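You operate a simulated robot arm through the tools that you are given. There is no shell and no other tool. Be economical: measure what you need, move in short steps, check, and stop when the job is done.

Carry out the task below with a simulated two-armed robot. There is one attempt and no reset: what you move stays moved.

JOB
Unlock the narrow panel, reset it and jog the paper sheets fully back.
Fine: latch to FREE, power on, then mushroom button out and RESET; hold REV to the end.

Only the result counts: the job must be done as asked and must still hold three seconds after the hand-in. Knocking over, shifting, dropping, spilling or breaking anything else fails it. Flat cloth is picked up by pressing the open fingertips on it (5 to 10 N) and closing them slowly along it; thin cloth reads only 2 to 8 mm in the jaws.

ROBOT AND FRAMES
Two 7-joint arms with two-finger grippers on one trunk, on a base that drives. Base frame: it is fixed to the floor where the robot stands at the start and does not move with it; the origin is under the middle of the robot, x ahead of it, y to its left, z up. Units: mm, degrees, N and s.
The left shoulder is at the start at [70, 139, 1230], the right one opposite. With the tool pointing down near the work surface each hand reaches from about 100 to 420 mm from the robot's upright axis, wherever it stands, measured 20 degrees to its own side. Places, roughly: back lift table air lever [900, -300, 400]; back lift table lever [1300, -500, 500]; back lift table pressure knob [1100, -400, 700]; back lift table vent knob [1100, -400, 500]; left-hand paper sheets on the back conveyor [0, 1300, 900]; narrow panel forward button [400, 100, 600]; narrow panel lock latch [500, 0, 500]; narrow panel mushroom button [700, -100, 600]; narrow panel of the back lift table [600, 100, 400]; narrow panel power switch [600, -100, 500]; narrow panel reset button [600, 0, 600]; narrow panel reverse button [500, 100, 600]; paper sheets on the back lift table [1300, 300, 800]; right-hand paper sheets on the back conveyor [-1300, 2100, 900]. Payload 3.43 kg a hand.
The TCP of each hand is the grasp point between the finger pads, 30 mm short of the fingertips. In the tool frame z runs along the fingers and y along their closing line. Largest opening 104 mm; the body of the gripper starts 57 mm behind the TCP.
Orientation is that of the tool frame in the base frame, as a unit quaternion [x, y, z, w]. With the fingers straight down and closing along the base's y, the tool's x points along the base's -x, its y along +y and its z along -z.

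CONTROLS
- The arms move only by the tool move_arm. It takes "left_deltas", "right_deltas" or both (then of equal length, played together; a hand with none holds still); each is a list of rows, each a list of 7 numbers: the gripper command, from -1 (shut) to 1 (fully open), values between in proportion, then the shift along the base's x, y, z in units of 250 mm (1.0 is 250 mm), then the turn, a rotation vector about the base's x, y, z in units of 180 degrees (1.0 is 180 degrees). In form: [[hand, tx, ty, tz, ax, ay, az], ...]. A call has 1 to 8 rows; each row is the pose to reach, as a shift and turn from the pose commanded when the call began. A call with a number of a shift or a turn outside -1 to 1 is refused whole. A row lasts 0.2 s, in which the tool goes at most 50 mm and 8.6 degrees; a call with a longer step from one row to the next is refused whole, and so is a gripper value outside its range. A pose out of reach is approached as far as the arm can. The call stops where the force on the tool passes 50 N (or 10 N more than at its start, if that is more) or the arm is blocked; 0.2 s more then pass. The fingers move at their own pace (about 45 mm/s each) and stop on an object; they squeeze with about 21 N. The grip force told is the motor's: it shows also when the fingers shut on nothing. Time passes only in rows, and 0.2 s behind the last, so rows that repeat a pose let the fingers close. The reply holds the time, the measured pose of the TCP, the force on the tool along the base axes, the opening and the grip force, in the units named above and with some noise, with the torque about the TCP (base axes, N m) and any sound that the robot's microphone picked up.
- Cameras (640 x 400 px; columns grow to the right, rows downward): "scene" is now at [107.1, 21.1, 1415.9]; the picture's right is [0.36, -0.93, -0.00], its down [-0.85, -0.33, -0.41] and it looks along [0.38, 0.15, -0.91] (base axes); focal length 259 px, centre (320, 200). "left" rides on the left gripper at [67, -18, -90] in its tool frame; the picture's right is [0.25, 0.97, 0.00], its down [-0.73, 0.19, -0.66] and it looks along [-0.64, 0.17, 0.75] (tool axes); focal length 218 px, centre (320, 200). "right" rides on the right gripper at [67, 18, -90] in its tool frame; the picture's right is [-0.25, 0.97, 0.00], its down [-0.73, -0.19, -0.66] and it looks along [-0.64, -0.17, 0.75] (tool axes); focal length 218 px, centre (320, 200). There is no depth. A picture from a camera that has moved, and an enlarged one, comes with that camera's place and axes in the base frame and with its lens.
- capture(camera): a new picture of that camera. It takes no simulated time.
- move_column(by): slides the trunk up (or, below 0, down) by that many mm; the arms and the scene camera ride with it, the base frame stays. It gives what a move gives, with no picture.
- roll_base(legs): drives the robot by 1 to 6 legs, each [ahead, left, turn to the left] in mm, mm and degrees, along the robot's own axes; the way and the turn of a leg run together, so that a leg with both is an arc; at most 1500 mm and 180 degrees a leg. The arms and the cameras ride along, it lands a little off, and it stops where it bumps. It gives what a move gives.
- turn_head(pan, tilt): turns the head with the scene camera to pan (to the left, within 86 degrees either way) and tilt (down, from -29 to 69), counted from straight ahead of the robot. It gives what a move gives.
- enlarge(camera, box): a new picture of the part [left, top, right, bottom] of that camera's present view, enlarged. It takes no simulated time.
- hand_in(): hands the job in; it is judged then, once.

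Go step by step. Nothing tells you exact positions but the pictures and the camera data: compare them with the known pose of the tool, close in by small moves and look again before you grip or let go. The budget is 120 turns and 108 pictures, counting those below and the enlarged ones. Unless the task says otherwise, let go and move clear before handing in, and close with one line.

The tools are called after ">>>" as name(argument=value, ...) on one line, values as JSON. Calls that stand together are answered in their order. move_arm: Moves the arms, as the interface text tells. Its arguments: {"type":"object","properties":{"left_deltas":{"type":"array","items":{"type":"array","items":{"type":"number"}}},"right_deltas":{"type":"array","items":{"type":"array","items":{"type":"number"}}}},"required":[]} The other tools are called the same way: move_column (by) slides the trunk up or down; roll_base (legs) drives the base; turn_head (pan, tilt) turns the head that bears the scene camera; capture (camera) takes a picture; enlarge (camera, box) takes an enlarged picture of a part of a camera's view; hand_in () hands the job in.

At the start:

```text
time_s: 0.0
left_eef_pos: [351.2, 133.1, 769.6]
left_tcp_rot: [0.0, 1.0, 0.0, 0.0]
left_ft_force: [0.5, 0.5, -0.1]
left_wrist_torque: [-0.02, -0.01, 0.02]
left_grip_width: 103.9
left_gripper_force: 0.0
right_eef_pos: [419.0, -297.2, 788.0]
right_tcp_rot: [0.0, 1.0, 0.0, 0.0]
right_ft_force: [-0.6, -0.3, 0.7]
right_wrist_torque: [-0.01, 0.01, -0.03]
right_grip_width: 104.0
right_gripper_force: 0.1
trunk travel left (down, up): [-725.0, 215.0]
robot x, y, heading: [-0.2, -2.9, 0.1]
head pan, tilt: [21.3, 65.8]
```

scene: 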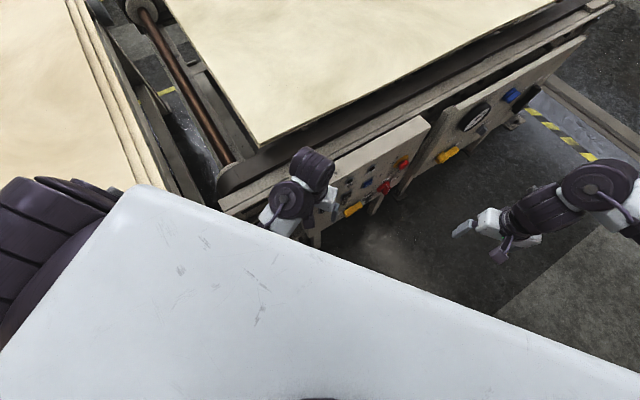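
right: 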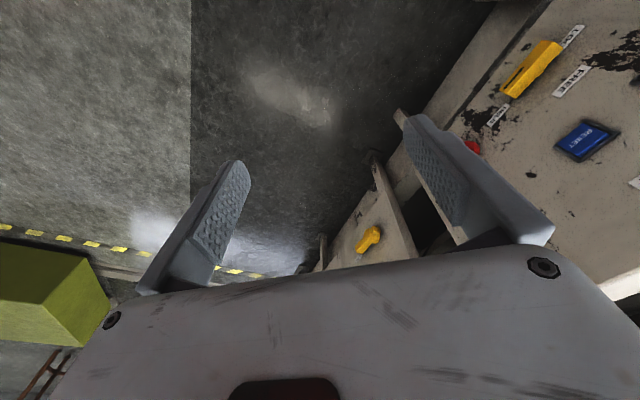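
left: 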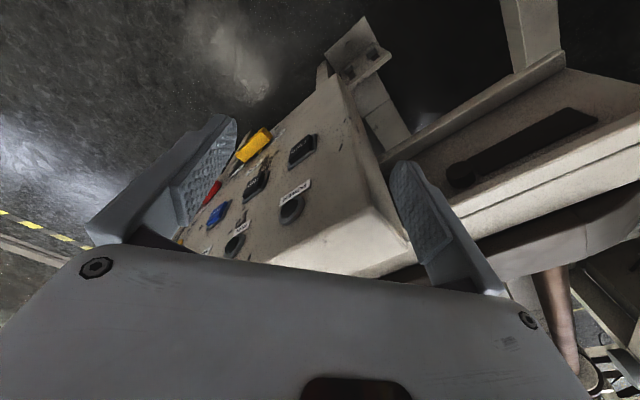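

I see two panels below the lift table; the narrow one is the left with the yellow latch, red items and buttons. I'll take closer views first.

>>> enlarge(camera="scene", box=[240, 80, 560, 280])

>>> enlarge(camera="left", box=[160, 60, 480, 260])

>>> enlarge(camera="right", box=[400, 0, 640, 150])

```text
2.00 times, centred on (400, 180) of scene
camera zoom: at [107.1, 21.1, 1415.9], right [0.36, -0.93, 0.0], down [-0.85, -0.33, -0.41], along [0.38, 0.15, -0.91], focal length 518 px, centre (160, 240)
```

zoom: 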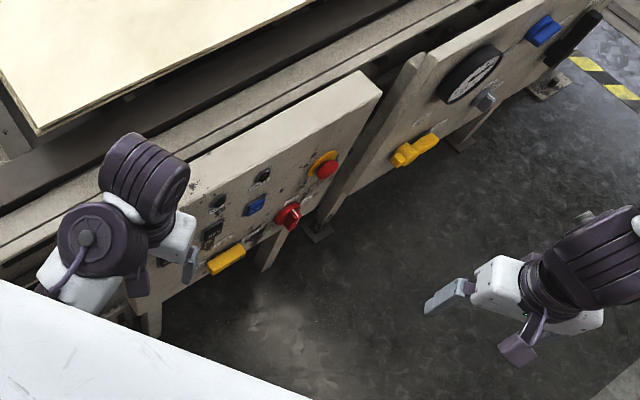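

```text
2.00 times, centred on (320, 160) of left
camera zoom: at [282.6, 116.4, 858.2], right [-0.25, 0.97, 0.0], down [0.73, 0.19, 0.66], along [0.64, 0.17, -0.75], focal length 436 px, centre (320, 280)
```

zoom: 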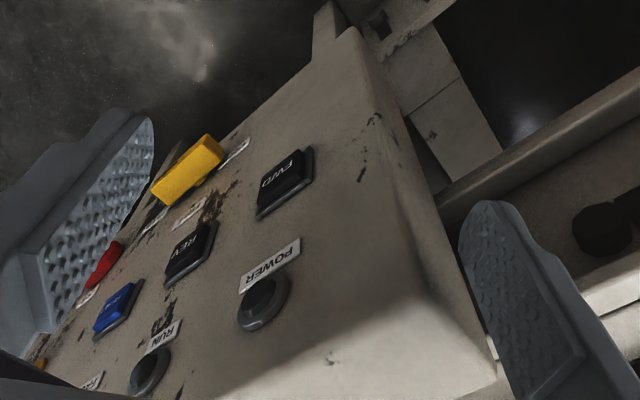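

```text
2.67 times, centred on (520, 75) of right
camera zoom: at [352.0, -278.8, 878.0], right [0.25, 0.97, 0.0], down [0.73, -0.19, 0.66], along [0.64, -0.17, -0.75], focal length 582 px, centre (-213, 533)
```

zoom: 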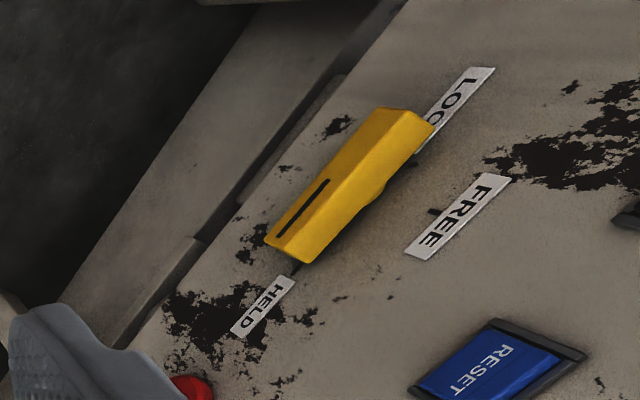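

The panel face is vertical, running at about −40° in the base frame (facing it means a heading of about 50°), with RESET near [558,25,615], REV near [486,75,612] and the latch near [513,42,462]. I'll check the floor on the right before driving so I face the panel squarely.

>>> turn_head(pan=-60, tilt=45)

>>> capture(camera="scene")

```text
time_s: 1.6
left_eef_pos: [352.5, 133.5, 770.7]
left_tcp_rot: [-0.001, 1.0, 0.0, 0.0]
left_ft_force: [0.2, 0.3, -0.8]
left_wrist_torque: [-0.01, 0.0, 0.02]
left_grip_width: 104.4
left_gripper_force: 0.0
right_eef_pos: [418.9, -297.4, 788.6]
right_tcp_rot: [0.0, 1.0, 0.0, 0.0]
right_ft_force: [-0.8, 0.4, 0.0]
right_wrist_torque: [0.03, 0.0, 0.01]
right_grip_width: 103.9
right_gripper_force: 0.1
trunk travel left (down, up): [-725.0, 215.0]
robot x, y, heading: [0.9, -1.5, 0.1]
head pan, tilt: [-60.0, 45.0]
```

```text
101 pictures are left
camera scene: at [92.2, -70.9, 1441.8], right [-0.87, -0.5, 0.0], down [-0.35, 0.61, -0.71], along [0.35, -0.61, -0.71], focal length 259 px, centre (320, 200)
```

scene: 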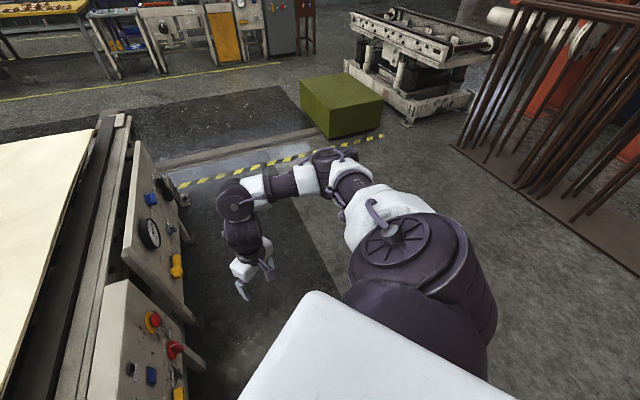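

The floor is clear, so I'll back off, shift along the panel and turn to face it.

>>> roll_base(legs=[[-160, -190, 0], [353, -233, 0], [0, 0, 50]])

>>> turn_head(pan=0, tilt=50)

>>> capture(camera="scene")

```text
time_s: 7.8
left_eef_pos: [319.2, -63.7, 770.0]
left_tcp_rot: [-0.421, 0.907, 0.0, 0.0]
left_ft_force: [-0.3, -0.4, 0.2]
left_wrist_torque: [-0.04, 0.01, 0.0]
left_grip_width: 104.3
left_gripper_force: 0.0
right_eef_pos: [692.9, -289.2, 787.3]
right_tcp_rot: [-0.421, 0.907, 0.0, 0.0]
right_ft_force: [-0.2, -0.3, 0.4]
right_wrist_torque: [0.01, 0.02, -0.02]
right_grip_width: 104.2
right_gripper_force: 0.0
trunk travel left (down, up): [-725.0, 215.0]
robot x, y, heading: [195.2, -412.8, 49.9]
head pan, tilt: [-60.0, 45.0]
```

```text
time_s: 9.1
left_eef_pos: [318.9, -62.5, 770.2]
left_tcp_rot: [-0.421, 0.907, 0.0, -0.001]
left_ft_force: [-0.4, -0.2, -0.2]
left_wrist_torque: [0.01, 0.01, 0.02]
left_grip_width: 103.7
left_gripper_force: 0.1
right_eef_pos: [692.9, -288.9, 788.9]
right_tcp_rot: [-0.421, 0.907, 0.0, 0.0]
right_ft_force: [0.8, -0.7, -0.1]
right_wrist_torque: [-0.07, -0.01, -0.03]
right_grip_width: 104.1
right_gripper_force: 0.1
trunk travel left (down, up): [-725.0, 215.0]
robot x, y, heading: [194.6, -417.1, 49.9]
head pan, tilt: [0.0, 50.0]
```

```text
100 pictures are left
camera scene: at [278.5, -320.8, 1434.9], right [0.76, -0.65, 0.0], down [-0.5, -0.58, -0.64], along [0.42, 0.49, -0.77], focal length 259 px, centre (320, 200)
```

scene: 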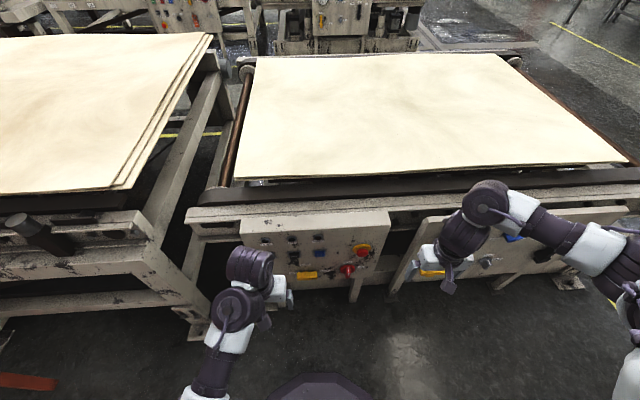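

The panel's right side is a bit farther away, so the true facing heading is about 55.5°. I'll turn a little more, lower the trunk and look straight at the panel.

>>> roll_base(legs=[[0, 0, 5.6]])

>>> move_column(by=-450)

>>> turn_head(pan=0, tilt=42)

>>> capture(camera="scene")

```text
time_s: 10.0
left_eef_pos: [285.2, -52.5, 770.3]
left_tcp_rot: [-0.465, 0.885, 0.0, 0.001]
left_ft_force: [-0.7, 0.2, 0.6]
left_wrist_torque: [0.04, 0.02, 0.03]
left_grip_width: 104.3
left_gripper_force: 0.1
right_eef_pos: [678.1, -242.3, 787.6]
right_tcp_rot: [-0.465, 0.885, 0.0, 0.001]
right_ft_force: [-0.1, 0.0, -0.7]
right_wrist_torque: [-0.02, -0.02, 0.02]
right_grip_width: 104.0
right_gripper_force: 0.1
trunk travel left (down, up): [-725.0, 215.0]
robot x, y, heading: [193.8, -418.4, 55.1]
head pan, tilt: [0.0, 50.0]
```

```text
refused: -450 is not a number from -400 to 400
```

```text
time_s: 10.7
left_eef_pos: [284.4, -50.5, 769.4]
left_tcp_rot: [-0.465, 0.885, 0.001, 0.0]
left_ft_force: [-0.6, -0.2, -1.0]
left_wrist_torque: [0.04, -0.01, 0.01]
left_grip_width: 103.7
left_gripper_force: 0.1
right_eef_pos: [678.1, -240.9, 788.9]
right_tcp_rot: [-0.465, 0.886, -0.001, 0.0]
right_ft_force: [0.5, -0.2, 0.4]
right_wrist_torque: [0.02, 0.02, 0.04]
right_grip_width: 104.1
right_gripper_force: 0.1
trunk travel left (down, up): [-725.0, 215.0]
robot x, y, heading: [194.7, -417.2, 55.5]
head pan, tilt: [0.0, 42.0]
```

```text
99 pictures are left
camera scene: at [272.1, -307.6, 1446.1], right [0.82, -0.57, 0.0], down [-0.38, -0.55, -0.74], along [0.42, 0.61, -0.67], focal length 259 px, centre (320, 200)
```

scene: 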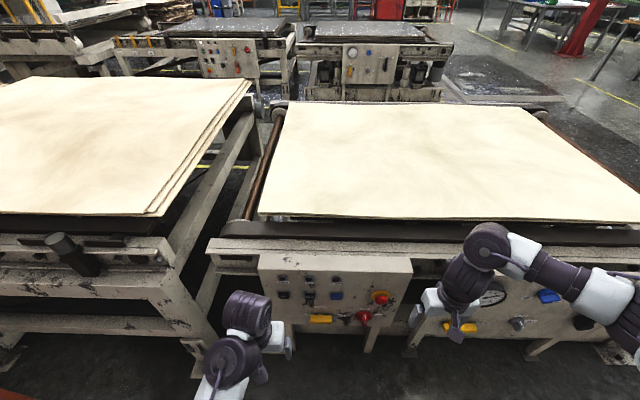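

Now it is square. I'll lower the trunk 400 mm and look closely at the panel.

>>> move_column(by=-400)

>>> turn_head(pan=0, tilt=38)

>>> capture(camera="scene")

```text
time_s: 14.5
left_eef_pos: [284.3, -51.2, 369.9]
left_tcp_rot: [-0.466, 0.885, 0.001, -0.001]
left_ft_force: [-0.3, -0.3, 0.5]
left_wrist_torque: [0.02, -0.02, -0.02]
left_grip_width: 104.1
left_gripper_force: 0.1
right_eef_pos: [677.9, -240.8, 387.3]
right_tcp_rot: [-0.465, 0.885, 0.001, 0.0]
right_ft_force: [0.3, 0.6, -0.9]
right_wrist_torque: [0.02, 0.01, -0.01]
right_grip_width: 103.9
right_gripper_force: 0.1
trunk travel left (down, up): [-325.0, 615.0]
robot x, y, heading: [193.2, -415.6, 55.4]
head pan, tilt: [0.0, 42.0]
```

```text
time_s: 15.2
left_eef_pos: [284.9, -51.9, 369.8]
left_tcp_rot: [-0.465, 0.885, 0.0, 0.0]
left_ft_force: [-0.7, 0.1, 0.2]
left_wrist_torque: [0.01, -0.02, -0.01]
left_grip_width: 104.2
left_gripper_force: 0.0
right_eef_pos: [678.4, -241.0, 387.5]
right_tcp_rot: [-0.464, 0.886, 0.0, 0.0]
right_ft_force: [0.1, 1.0, 0.1]
right_wrist_torque: [-0.03, 0.01, 0.02]
right_grip_width: 104.0
right_gripper_force: 0.1
trunk travel left (down, up): [-325.0, 615.0]
robot x, y, heading: [195.2, -416.1, 55.2]
head pan, tilt: [0.0, 38.0]
```

```text
98 pictures are left
camera scene: at [273.8, -305.6, 1052.1], right [0.82, -0.57, 0.0], down [-0.35, -0.51, -0.79], along [0.45, 0.65, -0.62], focal length 259 px, centre (320, 200)
```

scene: 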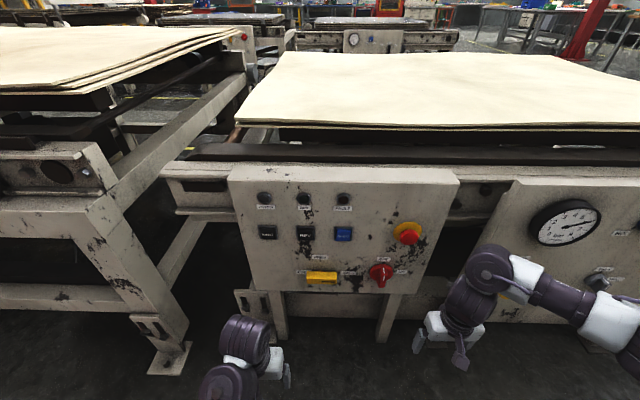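

>>> enlarge(camera="scene", box=[230, 170, 460, 314])

>>> enlarge(camera="scene", box=[285, 240, 365, 290])

>>> enlarge(camera="scene", box=[350, 210, 446, 290])

```text
2.78 times, centred on (345, 242) of scene
camera zoom: at [273.8, -305.6, 1052.1], right [0.82, -0.57, 0.0], down [-0.35, -0.51, -0.79], along [0.45, 0.65, -0.62], focal length 719 px, centre (251, 83)
```

zoom: 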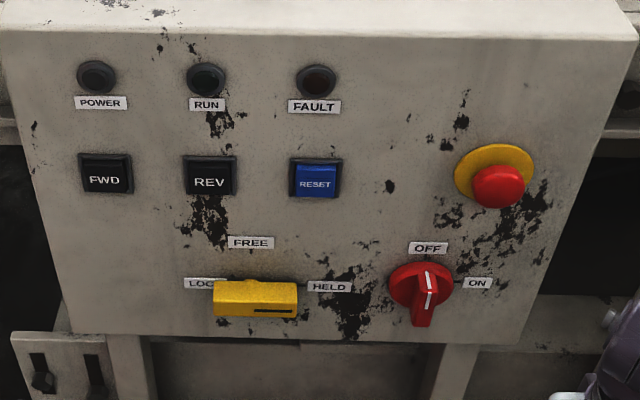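

```text
8.00 times, centred on (325, 265) of scene
camera zoom: at [273.8, -305.6, 1052.1], right [0.82, -0.57, 0.0], down [-0.35, -0.51, -0.79], along [0.45, 0.65, -0.62], focal length 2072 px, centre (280, -320)
```

zoom: 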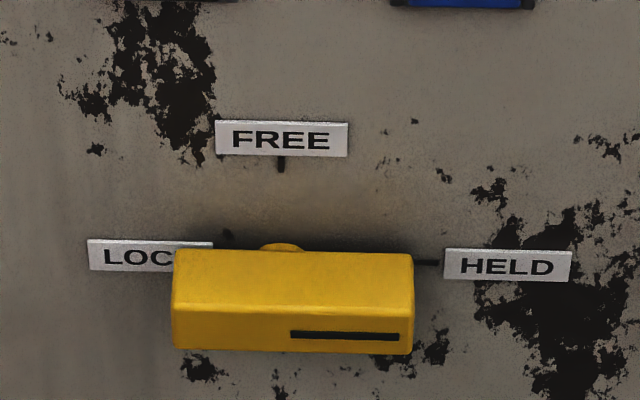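

```text
5.00 times, centred on (398, 250) of scene
camera zoom: at [273.8, -305.6, 1052.1], right [0.82, -0.57, 0.0], down [-0.35, -0.51, -0.79], along [0.45, 0.65, -0.62], focal length 1295 px, centre (-70, -50)
```

zoom: 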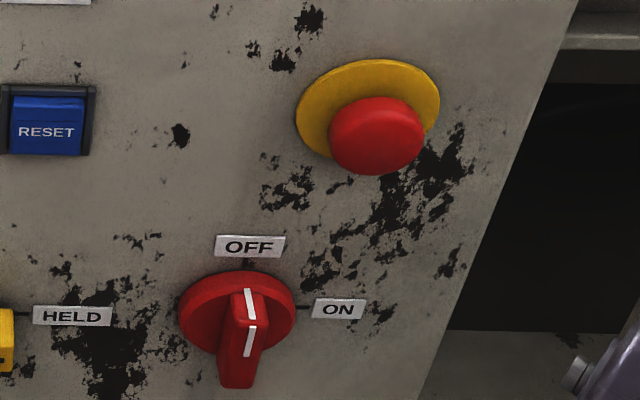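

Latch pointer is on HELD (pivot about u=399 along the panel, z=461), FREE is straight above it, the power switch points OFF, ON is to its right, and the mushroom is probably pushed in. I'll pitch the left hand up to face the panel.

>>> move_arm(left_deltas=[[1, 0.022, 0.033, 0.03, 0.0367, -0.0252, 0], [1, 0.045, 0.066, 0.06, 0.0733, -0.0504, 0], [1, 0.067, 0.1, 0.09, 0.11, -0.0756, 0], [1, 0.09, 0.132, 0.12, 0.1467, -0.1008, 0], [1, 0.112, 0.165, 0.15, 0.1833, -0.126, 0], [1, 0.135, 0.198, 0.18, 0.22, -0.151, 0], [1, 0.157, 0.231, 0.21, 0.2567, -0.1764, 0], [1, 0.18, 0.264, 0.24, 0.2934, -0.2016, 0]])

>>> capture(camera="scene")

```text
time_s: 17.0
left_eef_pos: [328.7, 14.7, 429.8]
left_tcp_rot: [-0.393, 0.751, 0.248, 0.469]
left_ft_force: [-0.6, -0.6, -0.8]
left_wrist_torque: [0.02, -0.03, -0.02]
left_grip_width: 103.8
left_gripper_force: 0.0
left hand out of reach, approached as far as the arm can: row 5, 6
right_eef_pos: [679.1, -241.6, 387.7]
right_tcp_rot: [-0.465, 0.885, 0.0, 0.0]
right_ft_force: [-0.1, -0.5, -1.1]
right_wrist_torque: [-0.01, 0.01, -0.01]
right_grip_width: 104.2
right_gripper_force: 0.1
trunk travel left (down, up): [-325.0, 615.0]
robot x, y, heading: [196.7, -415.6, 55.4]
head pan, tilt: [0.0, 38.0]
```

```text
94 pictures are left
camera scene: at [274.4, -305.7, 1052.1], right [0.82, -0.57, 0.0], down [-0.35, -0.51, -0.79], along [0.45, 0.65, -0.62], focal length 259 px, centre (320, 200)
```

scene: 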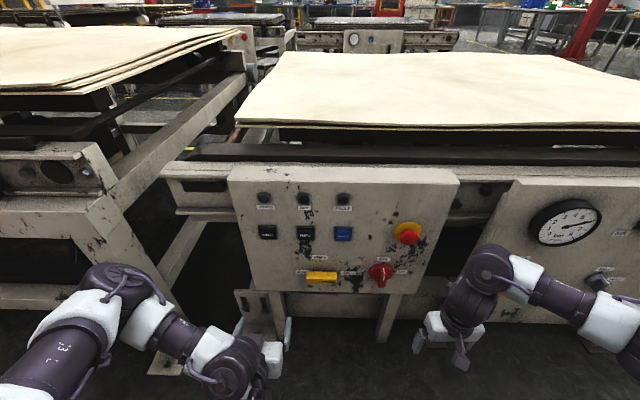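

The left hand reaches well. Finishing the pitch to horizontal while moving toward the latch.

>>> move_arm(left_deltas=[[1, 0.05, -0.034, 0.03, 0.0298, -0.0204, 0], [1, 0.1, -0.068, 0.06, 0.0595, -0.0409, 0], [1, 0.15, -0.102, 0.09, 0.0893, -0.0613, 0], [1, 0.198, -0.136, 0.125, 0.119, -0.0818, 0], [1, 0.198, -0.136, 0.125, 0.119, -0.0818, 0]])

```text
time_s: 18.2
left_eef_pos: [432.7, 32.7, 441.9]
left_tcp_rot: [-0.329, 0.626, 0.33, 0.626]
left_ft_force: [-0.3, -0.3, 0.2]
left_wrist_torque: [-0.02, 0.01, 0.01]
left_grip_width: 104.1
left_gripper_force: 0.0
left hand out of reach, approached as far as the arm can: row 2, 3, 4, 5
right_eef_pos: [678.1, -240.6, 388.1]
right_tcp_rot: [-0.465, 0.885, 0.0, 0.0]
right_ft_force: [0.2, -0.3, -0.2]
right_wrist_torque: [0.02, 0.02, 0.0]
right_grip_width: 103.9
right_gripper_force: 0.0
trunk travel left (down, up): [-325.0, 615.0]
robot x, y, heading: [193.1, -417.7, 55.2]
head pan, tilt: [0.0, 38.0]
```

The hand stopped farther forward than commanded (folded arm limit). A tiny test move will tell how the command reference works.

>>> move_arm(left_deltas=[[1, 0, 0, 0, 0, 0, 0], [1, 0, 0, 0.02, 0, 0, 0]])

>>> capture(camera="scene")

```text
time_s: 18.8
left_eef_pos: [433.3, 32.2, 446.5]
left_tcp_rot: [-0.328, 0.627, 0.329, 0.625]
left_ft_force: [-0.3, -0.6, 0.2]
left_wrist_torque: [-0.01, -0.02, -0.03]
left_grip_width: 104.1
left_gripper_force: 0.1
right_eef_pos: [678.0, -240.9, 387.5]
right_tcp_rot: [-0.465, 0.885, 0.0, 0.0]
right_ft_force: [-0.4, 0.2, -0.2]
right_wrist_torque: [0.0, 0.02, -0.02]
right_grip_width: 104.1
right_gripper_force: 0.0
trunk travel left (down, up): [-325.0, 615.0]
robot x, y, heading: [193.6, -418.1, 55.3]
head pan, tilt: [0.0, 38.0]
```

```text
93 pictures are left
camera scene: at [273.8, -305.6, 1052.1], right [0.82, -0.57, 0.0], down [-0.35, -0.51, -0.79], along [0.45, 0.65, -0.62], focal length 259 px, centre (320, 200)
```

scene: 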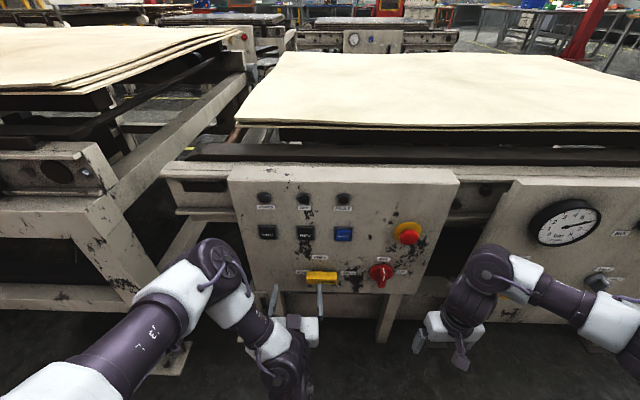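

Commands restart from the reached pose. Now I'll back off slightly and roll the hand clockwise 90° so the fingers close vertically on the latch bar.

>>> move_arm(left_deltas=[[1, -0.027, -0.04, 0, 0, 0, 0], [1, -0.027, -0.04, 0, 0.0252, 0.0366, 0], [1, -0.027, -0.04, 0, 0.0504, 0.0732, 0], [1, -0.027, -0.04, 0, 0.0756, 0.1098, 0], [1, -0.027, -0.04, 0, 0.1008, 0.1464, 0], [1, -0.027, -0.04, 0, 0.126, 0.183, 0], [1, -0.027, -0.04, 0, 0.1512, 0.2196, 0], [1, -0.027, -0.04, 0, 0.1764, 0.2562, 0]])

>>> capture(camera="scene")

```text
time_s: 20.6
left_eef_pos: [432.9, 31.4, 440.7]
left_tcp_rot: [0.007, 0.708, 0.584, 0.396]
left_ft_force: [0.3, -0.2, -0.3]
left_wrist_torque: [0.01, -0.03, -0.02]
left_grip_width: 104.1
left_gripper_force: 0.1
left hand out of reach, approached as far as the arm can: row 1, 2, 3, 4, 5, 6, 7, 8
right_eef_pos: [677.2, -242.1, 388.2]
right_tcp_rot: [-0.465, 0.885, 0.0, 0.0]
right_ft_force: [0.0, -0.9, 0.3]
right_wrist_torque: [0.03, -0.03, -0.02]
right_grip_width: 104.1
right_gripper_force: 0.0
trunk travel left (down, up): [-325.0, 615.0]
robot x, y, heading: [194.4, -416.1, 55.5]
head pan, tilt: [0.0, 38.0]
```

```text
92 pictures are left
camera scene: at [273.8, -305.6, 1052.1], right [0.82, -0.57, 0.0], down [-0.35, -0.51, -0.79], along [0.45, 0.65, -0.62], focal length 259 px, centre (320, 200)
```

scene: 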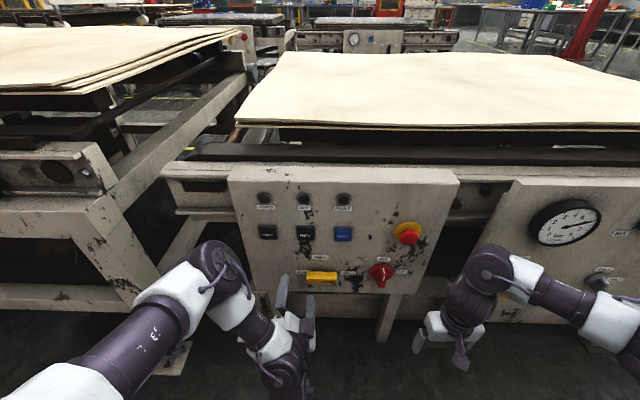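

Rolling works but the arm is cramped, so I'll back the base 70 mm and then finish the roll.

>>> roll_base(legs=[[-70, 0, 0]])

>>> move_arm(left_deltas=[[1, 0.0, 0.0, 0.02, 0.0246, 0.0358, 0], [1, 0.05, -0.03, 0.04, 0.0492, 0.0716, 0], [1, 0.1, -0.065, 0.08, 0.0738, 0.1074, 0], [1, 0.1, -0.065, 0.08, 0.0738, 0.1074, 0]])

>>> capture(camera="scene")

>>> capture(camera="left")

```text
time_s: 21.6
left_eef_pos: [392.4, -27.7, 442.3]
left_tcp_rot: [0.004, 0.708, 0.585, 0.397]
left_ft_force: [0.3, 0.1, 0.5]
left_wrist_torque: [0.0, 0.01, 0.0]
left_grip_width: 104.0
left_gripper_force: 0.0
right_eef_pos: [636.7, -299.9, 389.3]
right_tcp_rot: [-0.464, 0.886, 0.0, 0.0]
right_ft_force: [-0.8, -0.1, -0.5]
right_wrist_torque: [0.02, -0.02, -0.01]
right_grip_width: 103.6
right_gripper_force: 0.0
trunk travel left (down, up): [-325.0, 615.0]
robot x, y, heading: [151.2, -479.9, 55.4]
head pan, tilt: [0.0, 38.0]
```

```text
time_s: 22.6
left_eef_pos: [416.4, -42.5, 461.8]
left_tcp_rot: [0.149, 0.691, 0.654, 0.27]
left_ft_force: [-0.4, 0.2, -0.6]
left_wrist_torque: [-0.02, -0.04, -0.02]
left_grip_width: 103.8
left_gripper_force: 0.0
right_eef_pos: [637.4, -299.0, 387.9]
right_tcp_rot: [-0.466, 0.885, 0.0, 0.001]
right_ft_force: [-0.1, -0.4, 0.8]
right_wrist_torque: [0.01, 0.01, 0.0]
right_grip_width: 104.1
right_gripper_force: 0.1
trunk travel left (down, up): [-325.0, 615.0]
robot x, y, heading: [154.6, -477.6, 55.5]
head pan, tilt: [0.0, 38.0]
```

```text
91 pictures are left
camera scene: at [233.0, -364.4, 1052.1], right [0.82, -0.57, 0.0], down [-0.35, -0.51, -0.79], along [0.45, 0.65, -0.62], focal length 259 px, centre (320, 200)
```

scene: 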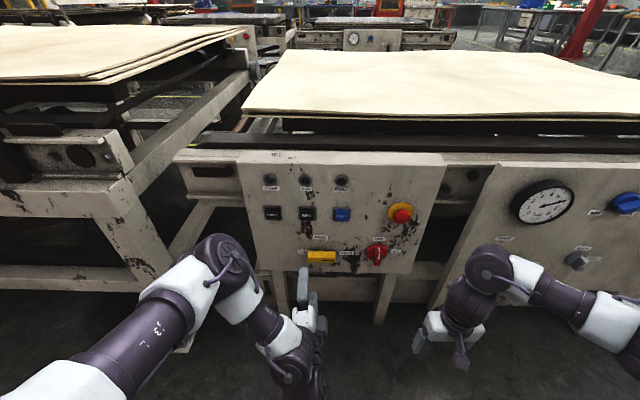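

```text
90 pictures are left
camera left: at [312.8, -81.6, 431.7], right [-0.35, 0.24, 0.91], down [0.19, -0.93, 0.32], along [0.92, 0.28, 0.28], focal length 218 px, centre (320, 200)
```

left: 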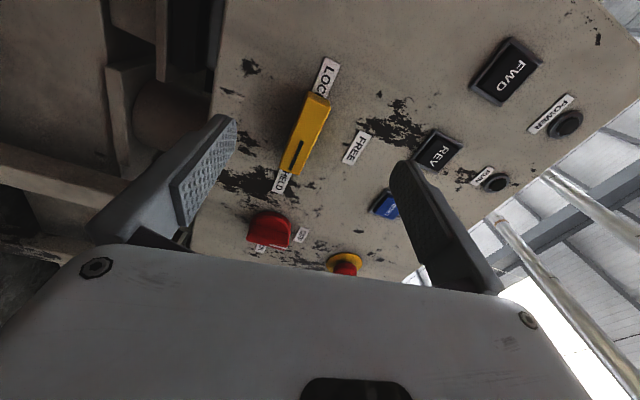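

Latch estimate confirmed by the wrist view (u≈397, z≈459). I'll finish the last 10° of roll and go to 35 mm short of the grip.

>>> move_arm(left_deltas=[[1, 0.085, 0.045, 0, 0.016, 0.023, 0], [1, 0.17, 0.09, 0, 0.0315, 0.0458, 0], [1, 0.254, 0.136, 0, 0.0315, 0.0458, 0], [1, 0.254, 0.136, 0, 0.0315, 0.0458, 0]])

>>> capture(camera="left")

>>> enlarge(camera="scene", box=[240, 190, 400, 290])

```text
time_s: 23.6
left_eef_pos: [481.3, -9.9, 463.1]
left_tcp_rot: [0.207, 0.677, 0.673, 0.212]
left_ft_force: [0.0, 0.4, -0.2]
left_wrist_torque: [0.01, -0.03, 0.01]
left_grip_width: 104.1
left_gripper_force: 0.1
right_eef_pos: [637.6, -299.7, 388.2]
right_tcp_rot: [-0.465, 0.885, 0.0, 0.0]
right_ft_force: [-0.8, 0.2, 0.0]
right_wrist_torque: [-0.01, -0.01, 0.0]
right_grip_width: 104.1
right_gripper_force: 0.1
trunk travel left (down, up): [-325.0, 615.0]
robot x, y, heading: [155.2, -476.5, 55.6]
head pan, tilt: [0.0, 38.0]
```

```text
89 pictures are left
camera left: at [373.3, -46.4, 443.5], right [-0.21, 0.15, 0.97], down [0.23, -0.95, 0.2], along [0.95, 0.26, 0.17], focal length 218 px, centre (320, 200)
```

left: 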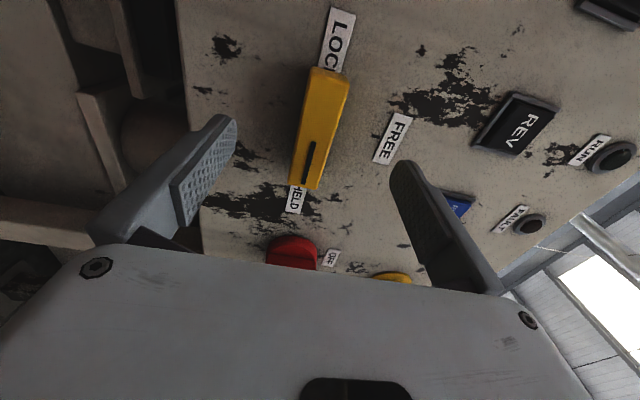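

```text
4.00 times, centred on (320, 240) of scene
camera zoom: at [233.1, -364.4, 1052.1], right [0.82, -0.57, 0.0], down [-0.35, -0.51, -0.79], along [0.45, 0.65, -0.62], focal length 1036 px, centre (320, 40)
```

zoom: 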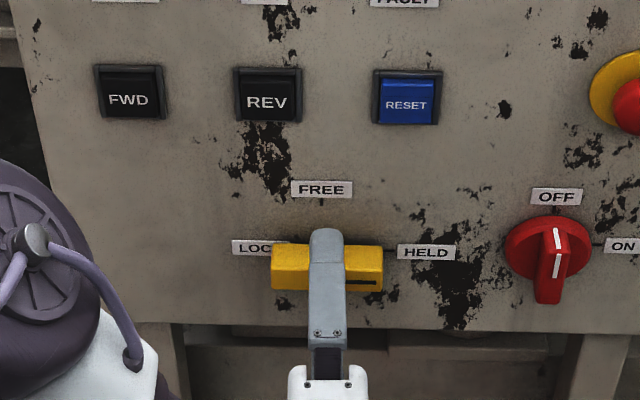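

The fingers straddle the bar, centred on the pivot. Advancing 36 mm and closing.

>>> move_arm(left_deltas=[[1, 0.036, 0.063, -0.004, 0, 0, 0], [1, 0.072, 0.126, -0.006, 0, 0, 0], [1, 0.072, 0.126, -0.006, 0, 0, 0]])

>>> move_arm(left_deltas=[[-0.2, 0, 0, 0, 0, 0, 0], [-0.5, 0, 0, 0, 0, 0, 0], [-0.7, 0, 0, 0, 0, 0, 0], [-1, 0, 0, 0, 0, 0, 0], [-1, 0, 0, 0, 0, 0, 0], [-1, 0, 0, 0, 0, 0, 0]])

>>> enlarge(camera="scene", box=[240, 190, 400, 290])

>>> capture(camera="left")

```text
time_s: 24.4
left_eef_pos: [498.6, 21.8, 460.6]
left_tcp_rot: [0.208, 0.676, 0.674, 0.212]
left_ft_force: [-0.4, -0.6, -0.4]
left_wrist_torque: [-0.02, -0.01, -0.05]
left_grip_width: 104.0
left_gripper_force: 0.0
right_eef_pos: [637.1, -300.1, 387.5]
right_tcp_rot: [-0.465, 0.885, 0.0, 0.0]
right_ft_force: [1.4, -1.0, 0.4]
right_wrist_torque: [-0.02, 0.03, -0.02]
right_grip_width: 104.0
right_gripper_force: 0.0
trunk travel left (down, up): [-325.0, 615.0]
robot x, y, heading: [153.9, -476.3, 55.4]
head pan, tilt: [0.0, 38.0]
```

```text
time_s: 25.8
left_eef_pos: [497.1, 20.8, 457.8]
left_tcp_rot: [0.208, 0.678, 0.673, 0.212]
left_ft_force: [-0.5, -0.2, -8.8]
left_wrist_torque: [-0.02, 0.01, 0.14]
left_grip_width: 25.2
left_gripper_force: 37.4
right_eef_pos: [637.8, -301.1, 388.0]
right_tcp_rot: [-0.466, 0.885, 0.0, -0.001]
right_ft_force: [0.0, 0.3, -0.1]
right_wrist_torque: [0.0, -0.03, 0.0]
right_grip_width: 103.8
right_gripper_force: 0.0
trunk travel left (down, up): [-325.0, 615.0]
robot x, y, heading: [153.3, -473.5, 55.8]
head pan, tilt: [0.0, 38.0]
```

```text
4.00 times, centred on (320, 240) of scene
camera zoom: at [233.6, -363.7, 1051.8], right [0.82, -0.57, 0.0], down [-0.35, -0.51, -0.79], along [0.45, 0.65, -0.62], focal length 1036 px, centre (320, 40)
```

zoom: 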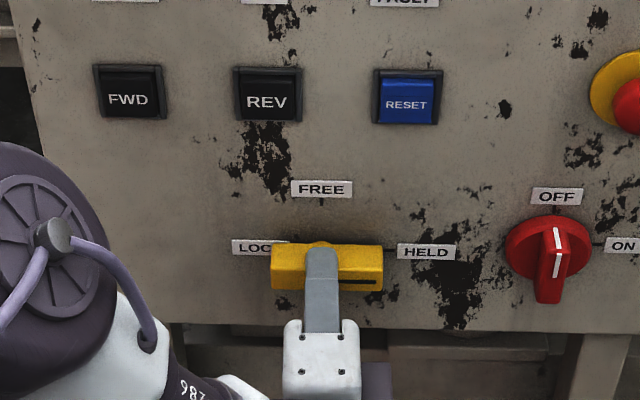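

```text
86 pictures are left
camera left: at [390.7, -14.8, 439.5], right [-0.21, 0.15, 0.97], down [0.23, -0.95, 0.2], along [0.95, 0.26, 0.17], focal length 218 px, centre (320, 200)
```

left: 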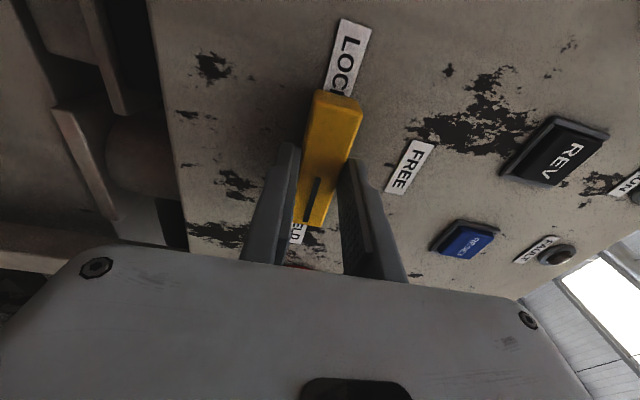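

The bar is gripped (25 mm). Turning counter-clockwise toward FREE in steps.

>>> move_arm(left_deltas=[[-1, 0, 0, 0, -0.0252, -0.0366, 0], [-1, 0, 0, 0, -0.0504, -0.0732, 0], [-1, 0, 0, 0, -0.0756, -0.1098, 0], [-1, 0, 0, 0, -0.1008, -0.1464, 0], [-1, 0, 0, 0, -0.126, -0.183, 0], [-1, 0, 0, 0, -0.1512, -0.2196, 0]])

>>> enlarge(camera="scene", box=[240, 190, 400, 290])

```text
time_s: 27.2
left_eef_pos: [498.9, 21.1, 458.6]
left_tcp_rot: [-0.086, 0.703, 0.529, 0.467]
left_ft_force: [-10.7, -9.1, -8.4]
left_wrist_torque: [-1.12, 0.79, 0.22]
left_grip_width: 24.7
left_gripper_force: 44.8
right_eef_pos: [639.1, -299.7, 387.9]
right_tcp_rot: [-0.465, 0.885, 0.0, 0.0]
right_ft_force: [-0.5, 1.1, 0.7]
right_wrist_torque: [-0.01, 0.02, -0.01]
right_grip_width: 103.9
right_gripper_force: 0.0
trunk travel left (down, up): [-325.0, 615.0]
robot x, y, heading: [153.9, -474.8, 55.3]
head pan, tilt: [0.0, 38.0]
```

```text
4.00 times, centred on (320, 240) of scene
camera zoom: at [233.1, -364.0, 1052.0], right [0.82, -0.57, 0.0], down [-0.35, -0.51, -0.79], along [0.45, 0.65, -0.62], focal length 1036 px, centre (320, 40)
```

zoom: 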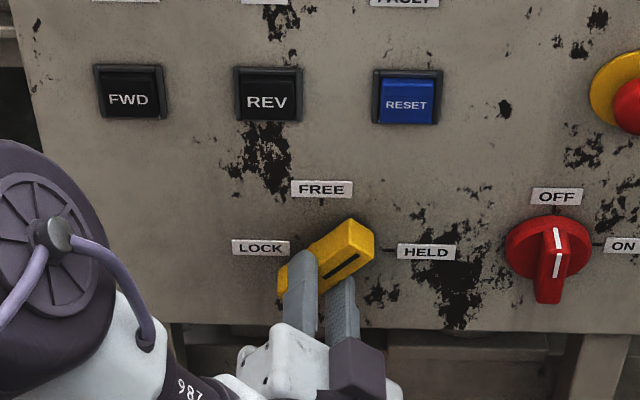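

It turns freely with the hand. Continuing the other ~43° to FREE.

>>> move_arm(left_deltas=[[-1, 0, 0, 0, -0.0252, -0.0366, 0], [-1, 0, 0, 0, -0.0504, -0.0732, 0], [-1, 0, 0, 0, -0.0756, -0.1098, 0], [-1, 0, 0, 0, -0.1008, -0.1464, 0], [-1, 0, 0, 0, -0.126, -0.183, 0], [-1, 0, 0, 0, -0.1353, -0.1965, 0], [-1, 0, 0, 0, -0.1353, -0.1965, 0]])

>>> enlarge(camera="scene", box=[240, 190, 400, 290])

>>> capture(camera="left")

```text
time_s: 28.8
left_eef_pos: [498.5, 22.5, 459.9]
left_tcp_rot: [-0.336, 0.623, 0.321, 0.629]
left_ft_force: [-16.4, -9.2, -13.3]
left_wrist_torque: [0.28, 1.1, -0.45]
left_grip_width: 24.7
left_gripper_force: 44.9
right_eef_pos: [636.7, -299.7, 387.9]
right_tcp_rot: [-0.465, 0.885, 0.0, 0.001]
right_ft_force: [-0.5, 0.4, 0.6]
right_wrist_torque: [-0.01, -0.01, -0.02]
right_grip_width: 103.8
right_gripper_force: 0.1
trunk travel left (down, up): [-325.0, 615.0]
robot x, y, heading: [152.1, -477.2, 55.4]
head pan, tilt: [0.0, 38.0]
```

```text
4.00 times, centred on (320, 240) of scene
camera zoom: at [233.0, -363.8, 1051.9], right [0.82, -0.57, 0.0], down [-0.35, -0.51, -0.79], along [0.45, 0.65, -0.62], focal length 1036 px, centre (320, 40)
```

zoom: 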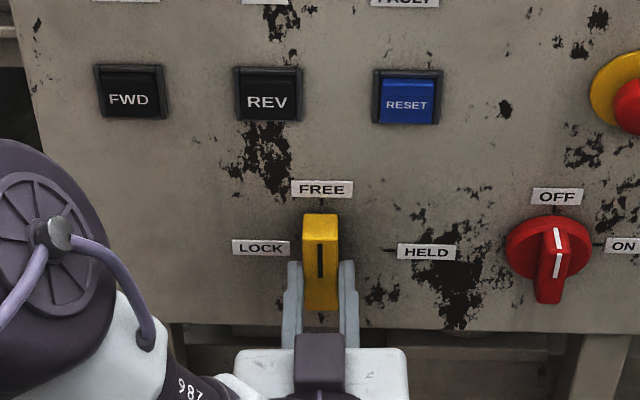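

```text
83 pictures are left
camera left: at [461.0, -62.5, 391.7], right [-0.79, 0.55, -0.27], down [-0.54, -0.42, 0.73], along [0.28, 0.72, 0.63], focal length 218 px, centre (320, 200)
```

left: 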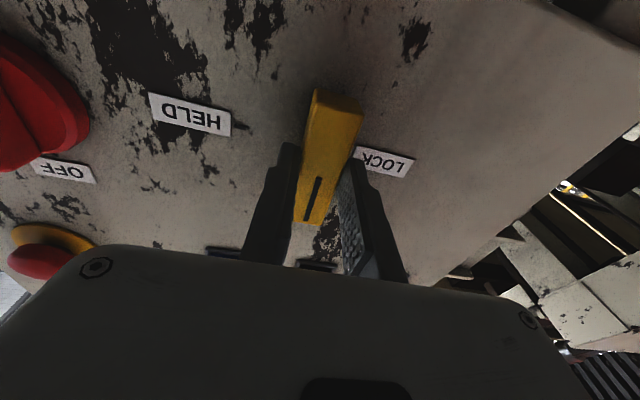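

The latch stands at FREE. Opening and withdrawing.

>>> move_arm(left_deltas=[[0, 0, 0, 0, 0, 0, 0], [0, 0, 0, 0, 0, 0, 0], [0, 0, 0, 0, 0, 0, 0], [0, -0.09, -0.13, 0, 0, 0, 0], [0, -0.192, -0.28, 0, 0, 0, 0], [0, -0.192, -0.28, 0, 0, 0, 0]])

>>> enlarge(camera="scene", box=[240, 190, 400, 290])

```text
time_s: 30.2
left_eef_pos: [451.7, -47.7, 459.9]
left_tcp_rot: [-0.336, 0.623, 0.321, 0.629]
left_ft_force: [-0.4, 0.6, 0.2]
left_wrist_torque: [0.02, -0.01, 0.0]
left_grip_width: 52.0
left_gripper_force: 0.1
right_eef_pos: [637.3, -300.3, 387.8]
right_tcp_rot: [-0.466, 0.885, -0.001, 0.0]
right_ft_force: [-0.8, 0.7, -0.2]
right_wrist_torque: [-0.01, -0.01, 0.0]
right_grip_width: 103.9
right_gripper_force: 0.0
trunk travel left (down, up): [-325.0, 615.0]
robot x, y, heading: [155.4, -475.2, 55.6]
head pan, tilt: [0.0, 38.0]
```

```text
4.00 times, centred on (320, 240) of scene
camera zoom: at [233.1, -364.5, 1052.1], right [0.82, -0.57, 0.0], down [-0.35, -0.51, -0.79], along [0.45, 0.65, -0.62], focal length 1036 px, centre (320, 40)
```

zoom: 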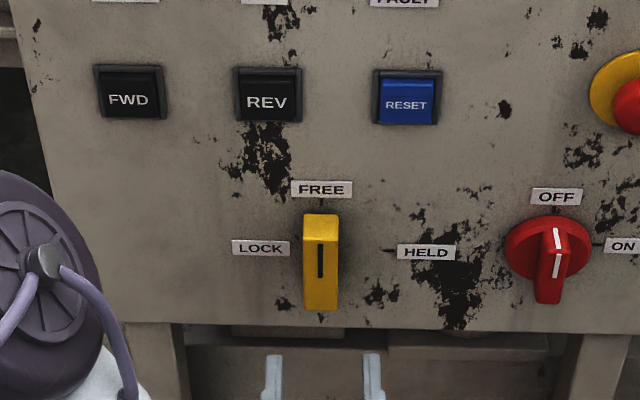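

FREE is confirmed. Next, the right hand pitches up toward the power switch (u≈566, z≈462).

>>> move_arm(right_deltas=[[1, -0.0242, 0.053, 0.03, 0.0367, -0.0252, 0], [1, -0.0484, 0.106, 0.06, 0.0733, -0.0504, 0], [1, -0.0726, 0.159, 0.09, 0.11, -0.0756, 0], [1, -0.0968, 0.212, 0.12, 0.1467, -0.1008, 0], [1, -0.121, 0.265, 0.15, 0.1833, -0.126, 0], [1, -0.145, 0.318, 0.18, 0.22, -0.151, 0], [1, -0.169, 0.371, 0.21, 0.2567, -0.1764, 0], [1, -0.194, 0.424, 0.24, 0.2934, -0.2016, 0]])

>>> move_arm(right_deltas=[[1, 0, 0, 0.01, 0.0298, -0.0204, 0], [1, 0, 0, 0.02, 0.0595, -0.0409, 0], [1, 0, 0, 0.03, 0.0893, -0.0613, 0], [1, 0, 0, 0.04, 0.119, -0.0818, 0], [1, 0, 0, 0.04, 0.119, -0.0818, 0]])

>>> capture(camera="scene")

>>> capture(camera="right")

```text
time_s: 32.0
left_eef_pos: [453.2, -47.4, 459.2]
left_tcp_rot: [-0.335, 0.623, 0.319, 0.63]
left_ft_force: [0.1, -0.1, -0.3]
left_wrist_torque: [0.01, -0.01, 0.01]
left_grip_width: 52.1
left_gripper_force: 0.1
right_eef_pos: [590.3, -192.9, 448.9]
right_tcp_rot: [-0.394, 0.751, 0.246, 0.469]
right_ft_force: [0.3, 0.1, 0.1]
right_wrist_torque: [-0.04, 0.05, -0.01]
right_grip_width: 103.9
right_gripper_force: 0.1
right hand out of reach, approached as far as the arm can: row 6, 7
trunk travel left (down, up): [-325.0, 615.0]
robot x, y, heading: [150.3, -473.6, 55.7]
head pan, tilt: [0.0, 38.0]
```

```text
time_s: 33.2
left_eef_pos: [452.7, -46.8, 461.2]
left_tcp_rot: [-0.337, 0.622, 0.322, 0.629]
left_ft_force: [-0.1, 0.1, 0.5]
left_wrist_torque: [-0.01, -0.03, 0.0]
left_grip_width: 52.0
left_gripper_force: 0.0
right_eef_pos: [588.0, -192.9, 457.5]
right_tcp_rot: [-0.329, 0.625, 0.33, 0.626]
right_ft_force: [-0.3, 0.5, 0.6]
right_wrist_torque: [-0.03, -0.03, 0.01]
right_grip_width: 104.1
right_gripper_force: 0.0
trunk travel left (down, up): [-325.0, 615.0]
robot x, y, heading: [154.9, -472.7, 55.4]
head pan, tilt: [0.0, 38.0]
```

```text
81 pictures are left
camera scene: at [233.0, -364.5, 1052.1], right [0.82, -0.57, 0.0], down [-0.35, -0.51, -0.79], along [0.45, 0.65, -0.62], focal length 259 px, centre (320, 200)
```

scene: 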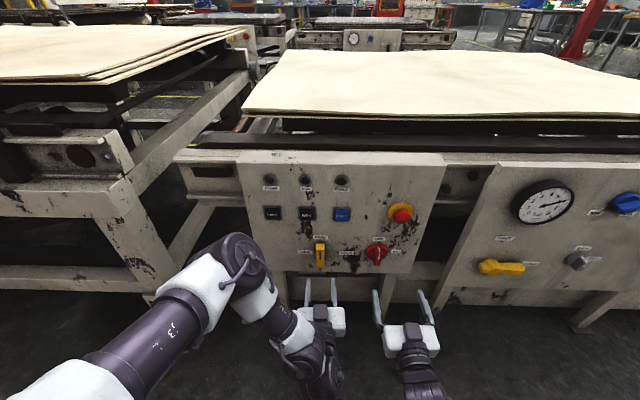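

```text
80 pictures are left
camera right: at [523.2, -255.4, 391.2], right [-0.8, 0.55, 0.25], down [-0.21, -0.65, 0.73], along [0.56, 0.53, 0.64], focal length 218 px, centre (320, 200)
```

right: 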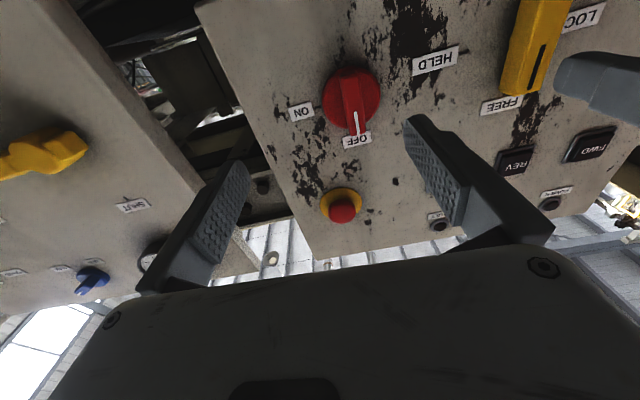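

The switch hub is near u=565, z=466, its blade front about 30 mm off the panel. Moving the right hand to just in front.

>>> move_arm(right_deltas=[[0.3, 0.035, 0.118, 0.012, 0, 0, 0], [0.2, 0.07, 0.236, 0.024, 0, 0, 0], [0.2, 0.105, 0.355, 0.034, 0, 0, 0], [0.2, 0.105, 0.355, 0.034, 0, 0, 0], [0.2, 0.105, 0.355, 0.034, 0, 0, 0]])

>>> enlarge(camera="scene", box=[300, 190, 460, 290])

>>> capture(camera="right")

```text
time_s: 34.4
left_eef_pos: [452.8, -47.5, 459.6]
left_tcp_rot: [-0.336, 0.623, 0.321, 0.63]
left_ft_force: [-0.3, 0.6, 0.2]
left_wrist_torque: [0.0, 0.01, -0.03]
left_grip_width: 51.9
left_gripper_force: 0.0
right_eef_pos: [616.4, -104.0, 468.8]
right_tcp_rot: [-0.328, 0.625, 0.331, 0.626]
right_ft_force: [-0.6, 0.3, -0.7]
right_wrist_torque: [0.02, 0.0, 0.0]
right_grip_width: 62.3
right_gripper_force: 0.0
trunk travel left (down, up): [-325.0, 615.0]
robot x, y, heading: [152.8, -476.1, 55.6]
head pan, tilt: [0.0, 38.0]
```

```text
4.00 times, centred on (380, 240) of scene
camera zoom: at [233.0, -364.5, 1052.1], right [0.82, -0.57, 0.0], down [-0.35, -0.51, -0.79], along [0.45, 0.65, -0.62], focal length 1036 px, centre (80, 40)
```

zoom: 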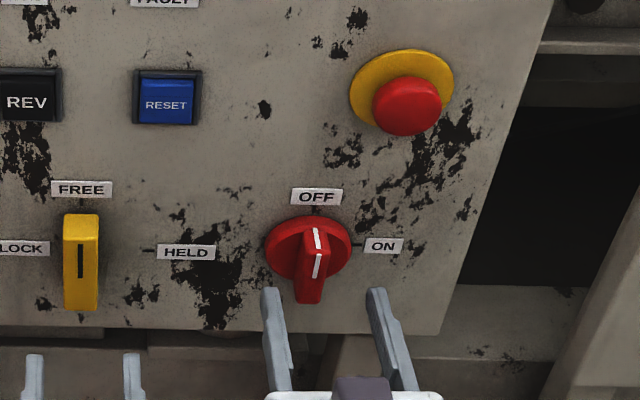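

```text
78 pictures are left
camera right: at [550.5, -166.6, 400.7], right [-0.8, 0.55, 0.25], down [-0.21, -0.65, 0.73], along [0.56, 0.53, 0.64], focal length 218 px, centre (320, 200)
```

right: 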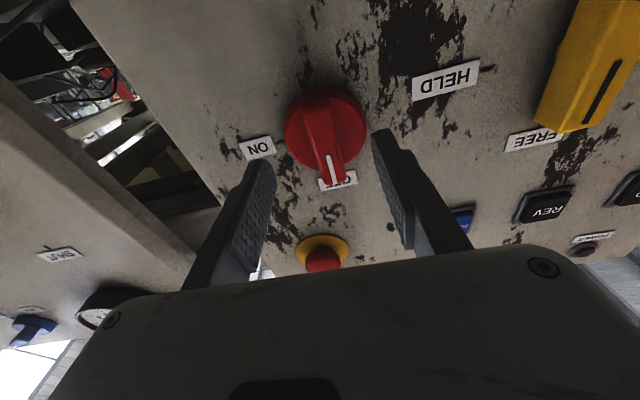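

The blade sits about 6 mm left of my centre line. Correcting, advancing 26 mm and closing.

>>> move_arm(right_deltas=[[0.2, -0.02, 0.014, 0, 0, 0, 0], [0.2, 0.01, 0.055, 0, 0, 0, 0], [0.2, 0.039, 0.099, 0, 0, 0, 0], [0.2, 0.039, 0.099, 0, 0, 0, 0]])

>>> enlarge(camera="scene", box=[340, 220, 420, 270])

>>> capture(camera="right")

```text
time_s: 35.4
left_eef_pos: [451.7, -48.1, 459.9]
left_tcp_rot: [-0.337, 0.623, 0.32, 0.63]
left_ft_force: [-0.1, -0.4, 0.1]
left_wrist_torque: [0.02, -0.03, -0.02]
left_grip_width: 51.7
left_gripper_force: 0.0
right_eef_pos: [625.5, -81.2, 467.3]
right_tcp_rot: [-0.328, 0.626, 0.329, 0.626]
right_ft_force: [0.6, -0.5, -0.2]
right_wrist_torque: [-0.01, 0.0, 0.02]
right_grip_width: 62.4
right_gripper_force: 0.1
trunk travel left (down, up): [-325.0, 615.0]
robot x, y, heading: [151.6, -473.8, 55.3]
head pan, tilt: [0.0, 38.0]
```

```text
8.00 times, centred on (380, 245) of scene
camera zoom: at [233.0, -364.4, 1052.1], right [0.82, -0.57, 0.0], down [-0.35, -0.51, -0.79], along [0.45, 0.65, -0.62], focal length 2072 px, centre (-160, -160)
```

zoom: 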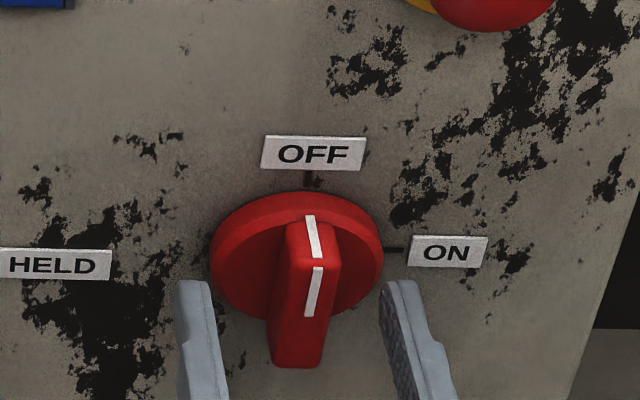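

```text
76 pictures are left
camera right: at [559.0, -143.0, 400.1], right [-0.8, 0.55, 0.25], down [-0.21, -0.65, 0.73], along [0.56, 0.53, 0.64], focal length 218 px, centre (320, 200)
```

right: 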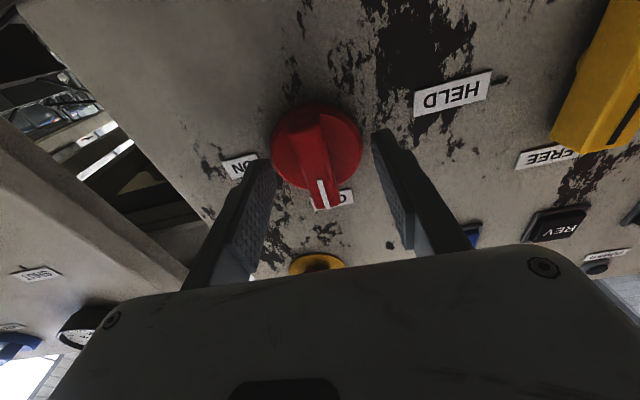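

The blade is centred between the fingers. Advancing 5 mm more and closing.

>>> move_arm(right_deltas=[[0.2, 0.011, 0.0165, 0, 0, 0, 0], [-0.3, 0.011, 0.0165, 0, 0, 0, 0], [-0.6, 0.011, 0.0165, 0, 0, 0, 0], [-1, 0.011, 0.0165, 0, 0, 0, 0], [-1, 0.011, 0.0165, 0, 0, 0, 0], [-1, 0.011, 0.0165, 0, 0, 0, 0]])

>>> enlarge(camera="scene", box=[340, 220, 420, 270])

```text
time_s: 36.8
left_eef_pos: [452.4, -47.4, 459.8]
left_tcp_rot: [-0.335, 0.623, 0.321, 0.629]
left_ft_force: [0.8, -0.6, -0.3]
left_wrist_torque: [0.01, -0.04, 0.0]
left_grip_width: 51.9
left_gripper_force: 0.0
right_eef_pos: [628.8, -77.5, 468.3]
right_tcp_rot: [-0.327, 0.626, 0.328, 0.627]
right_ft_force: [12.0, -1.0, 0.5]
right_wrist_torque: [-0.07, 0.12, -0.8]
right_grip_width: 18.1
right_gripper_force: 45.1
trunk travel left (down, up): [-325.0, 615.0]
robot x, y, heading: [154.5, -476.3, 55.6]
head pan, tilt: [0.0, 38.0]
```

```text
8.00 times, centred on (380, 245) of scene
camera zoom: at [234.0, -364.6, 1052.0], right [0.82, -0.57, 0.0], down [-0.35, -0.51, -0.79], along [0.45, 0.65, -0.62], focal length 2072 px, centre (-160, -160)
```

zoom: 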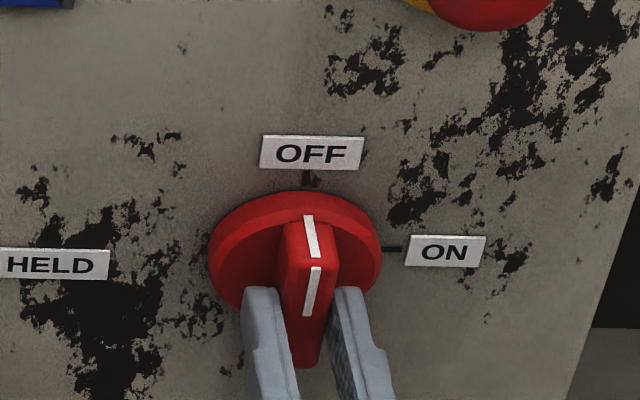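

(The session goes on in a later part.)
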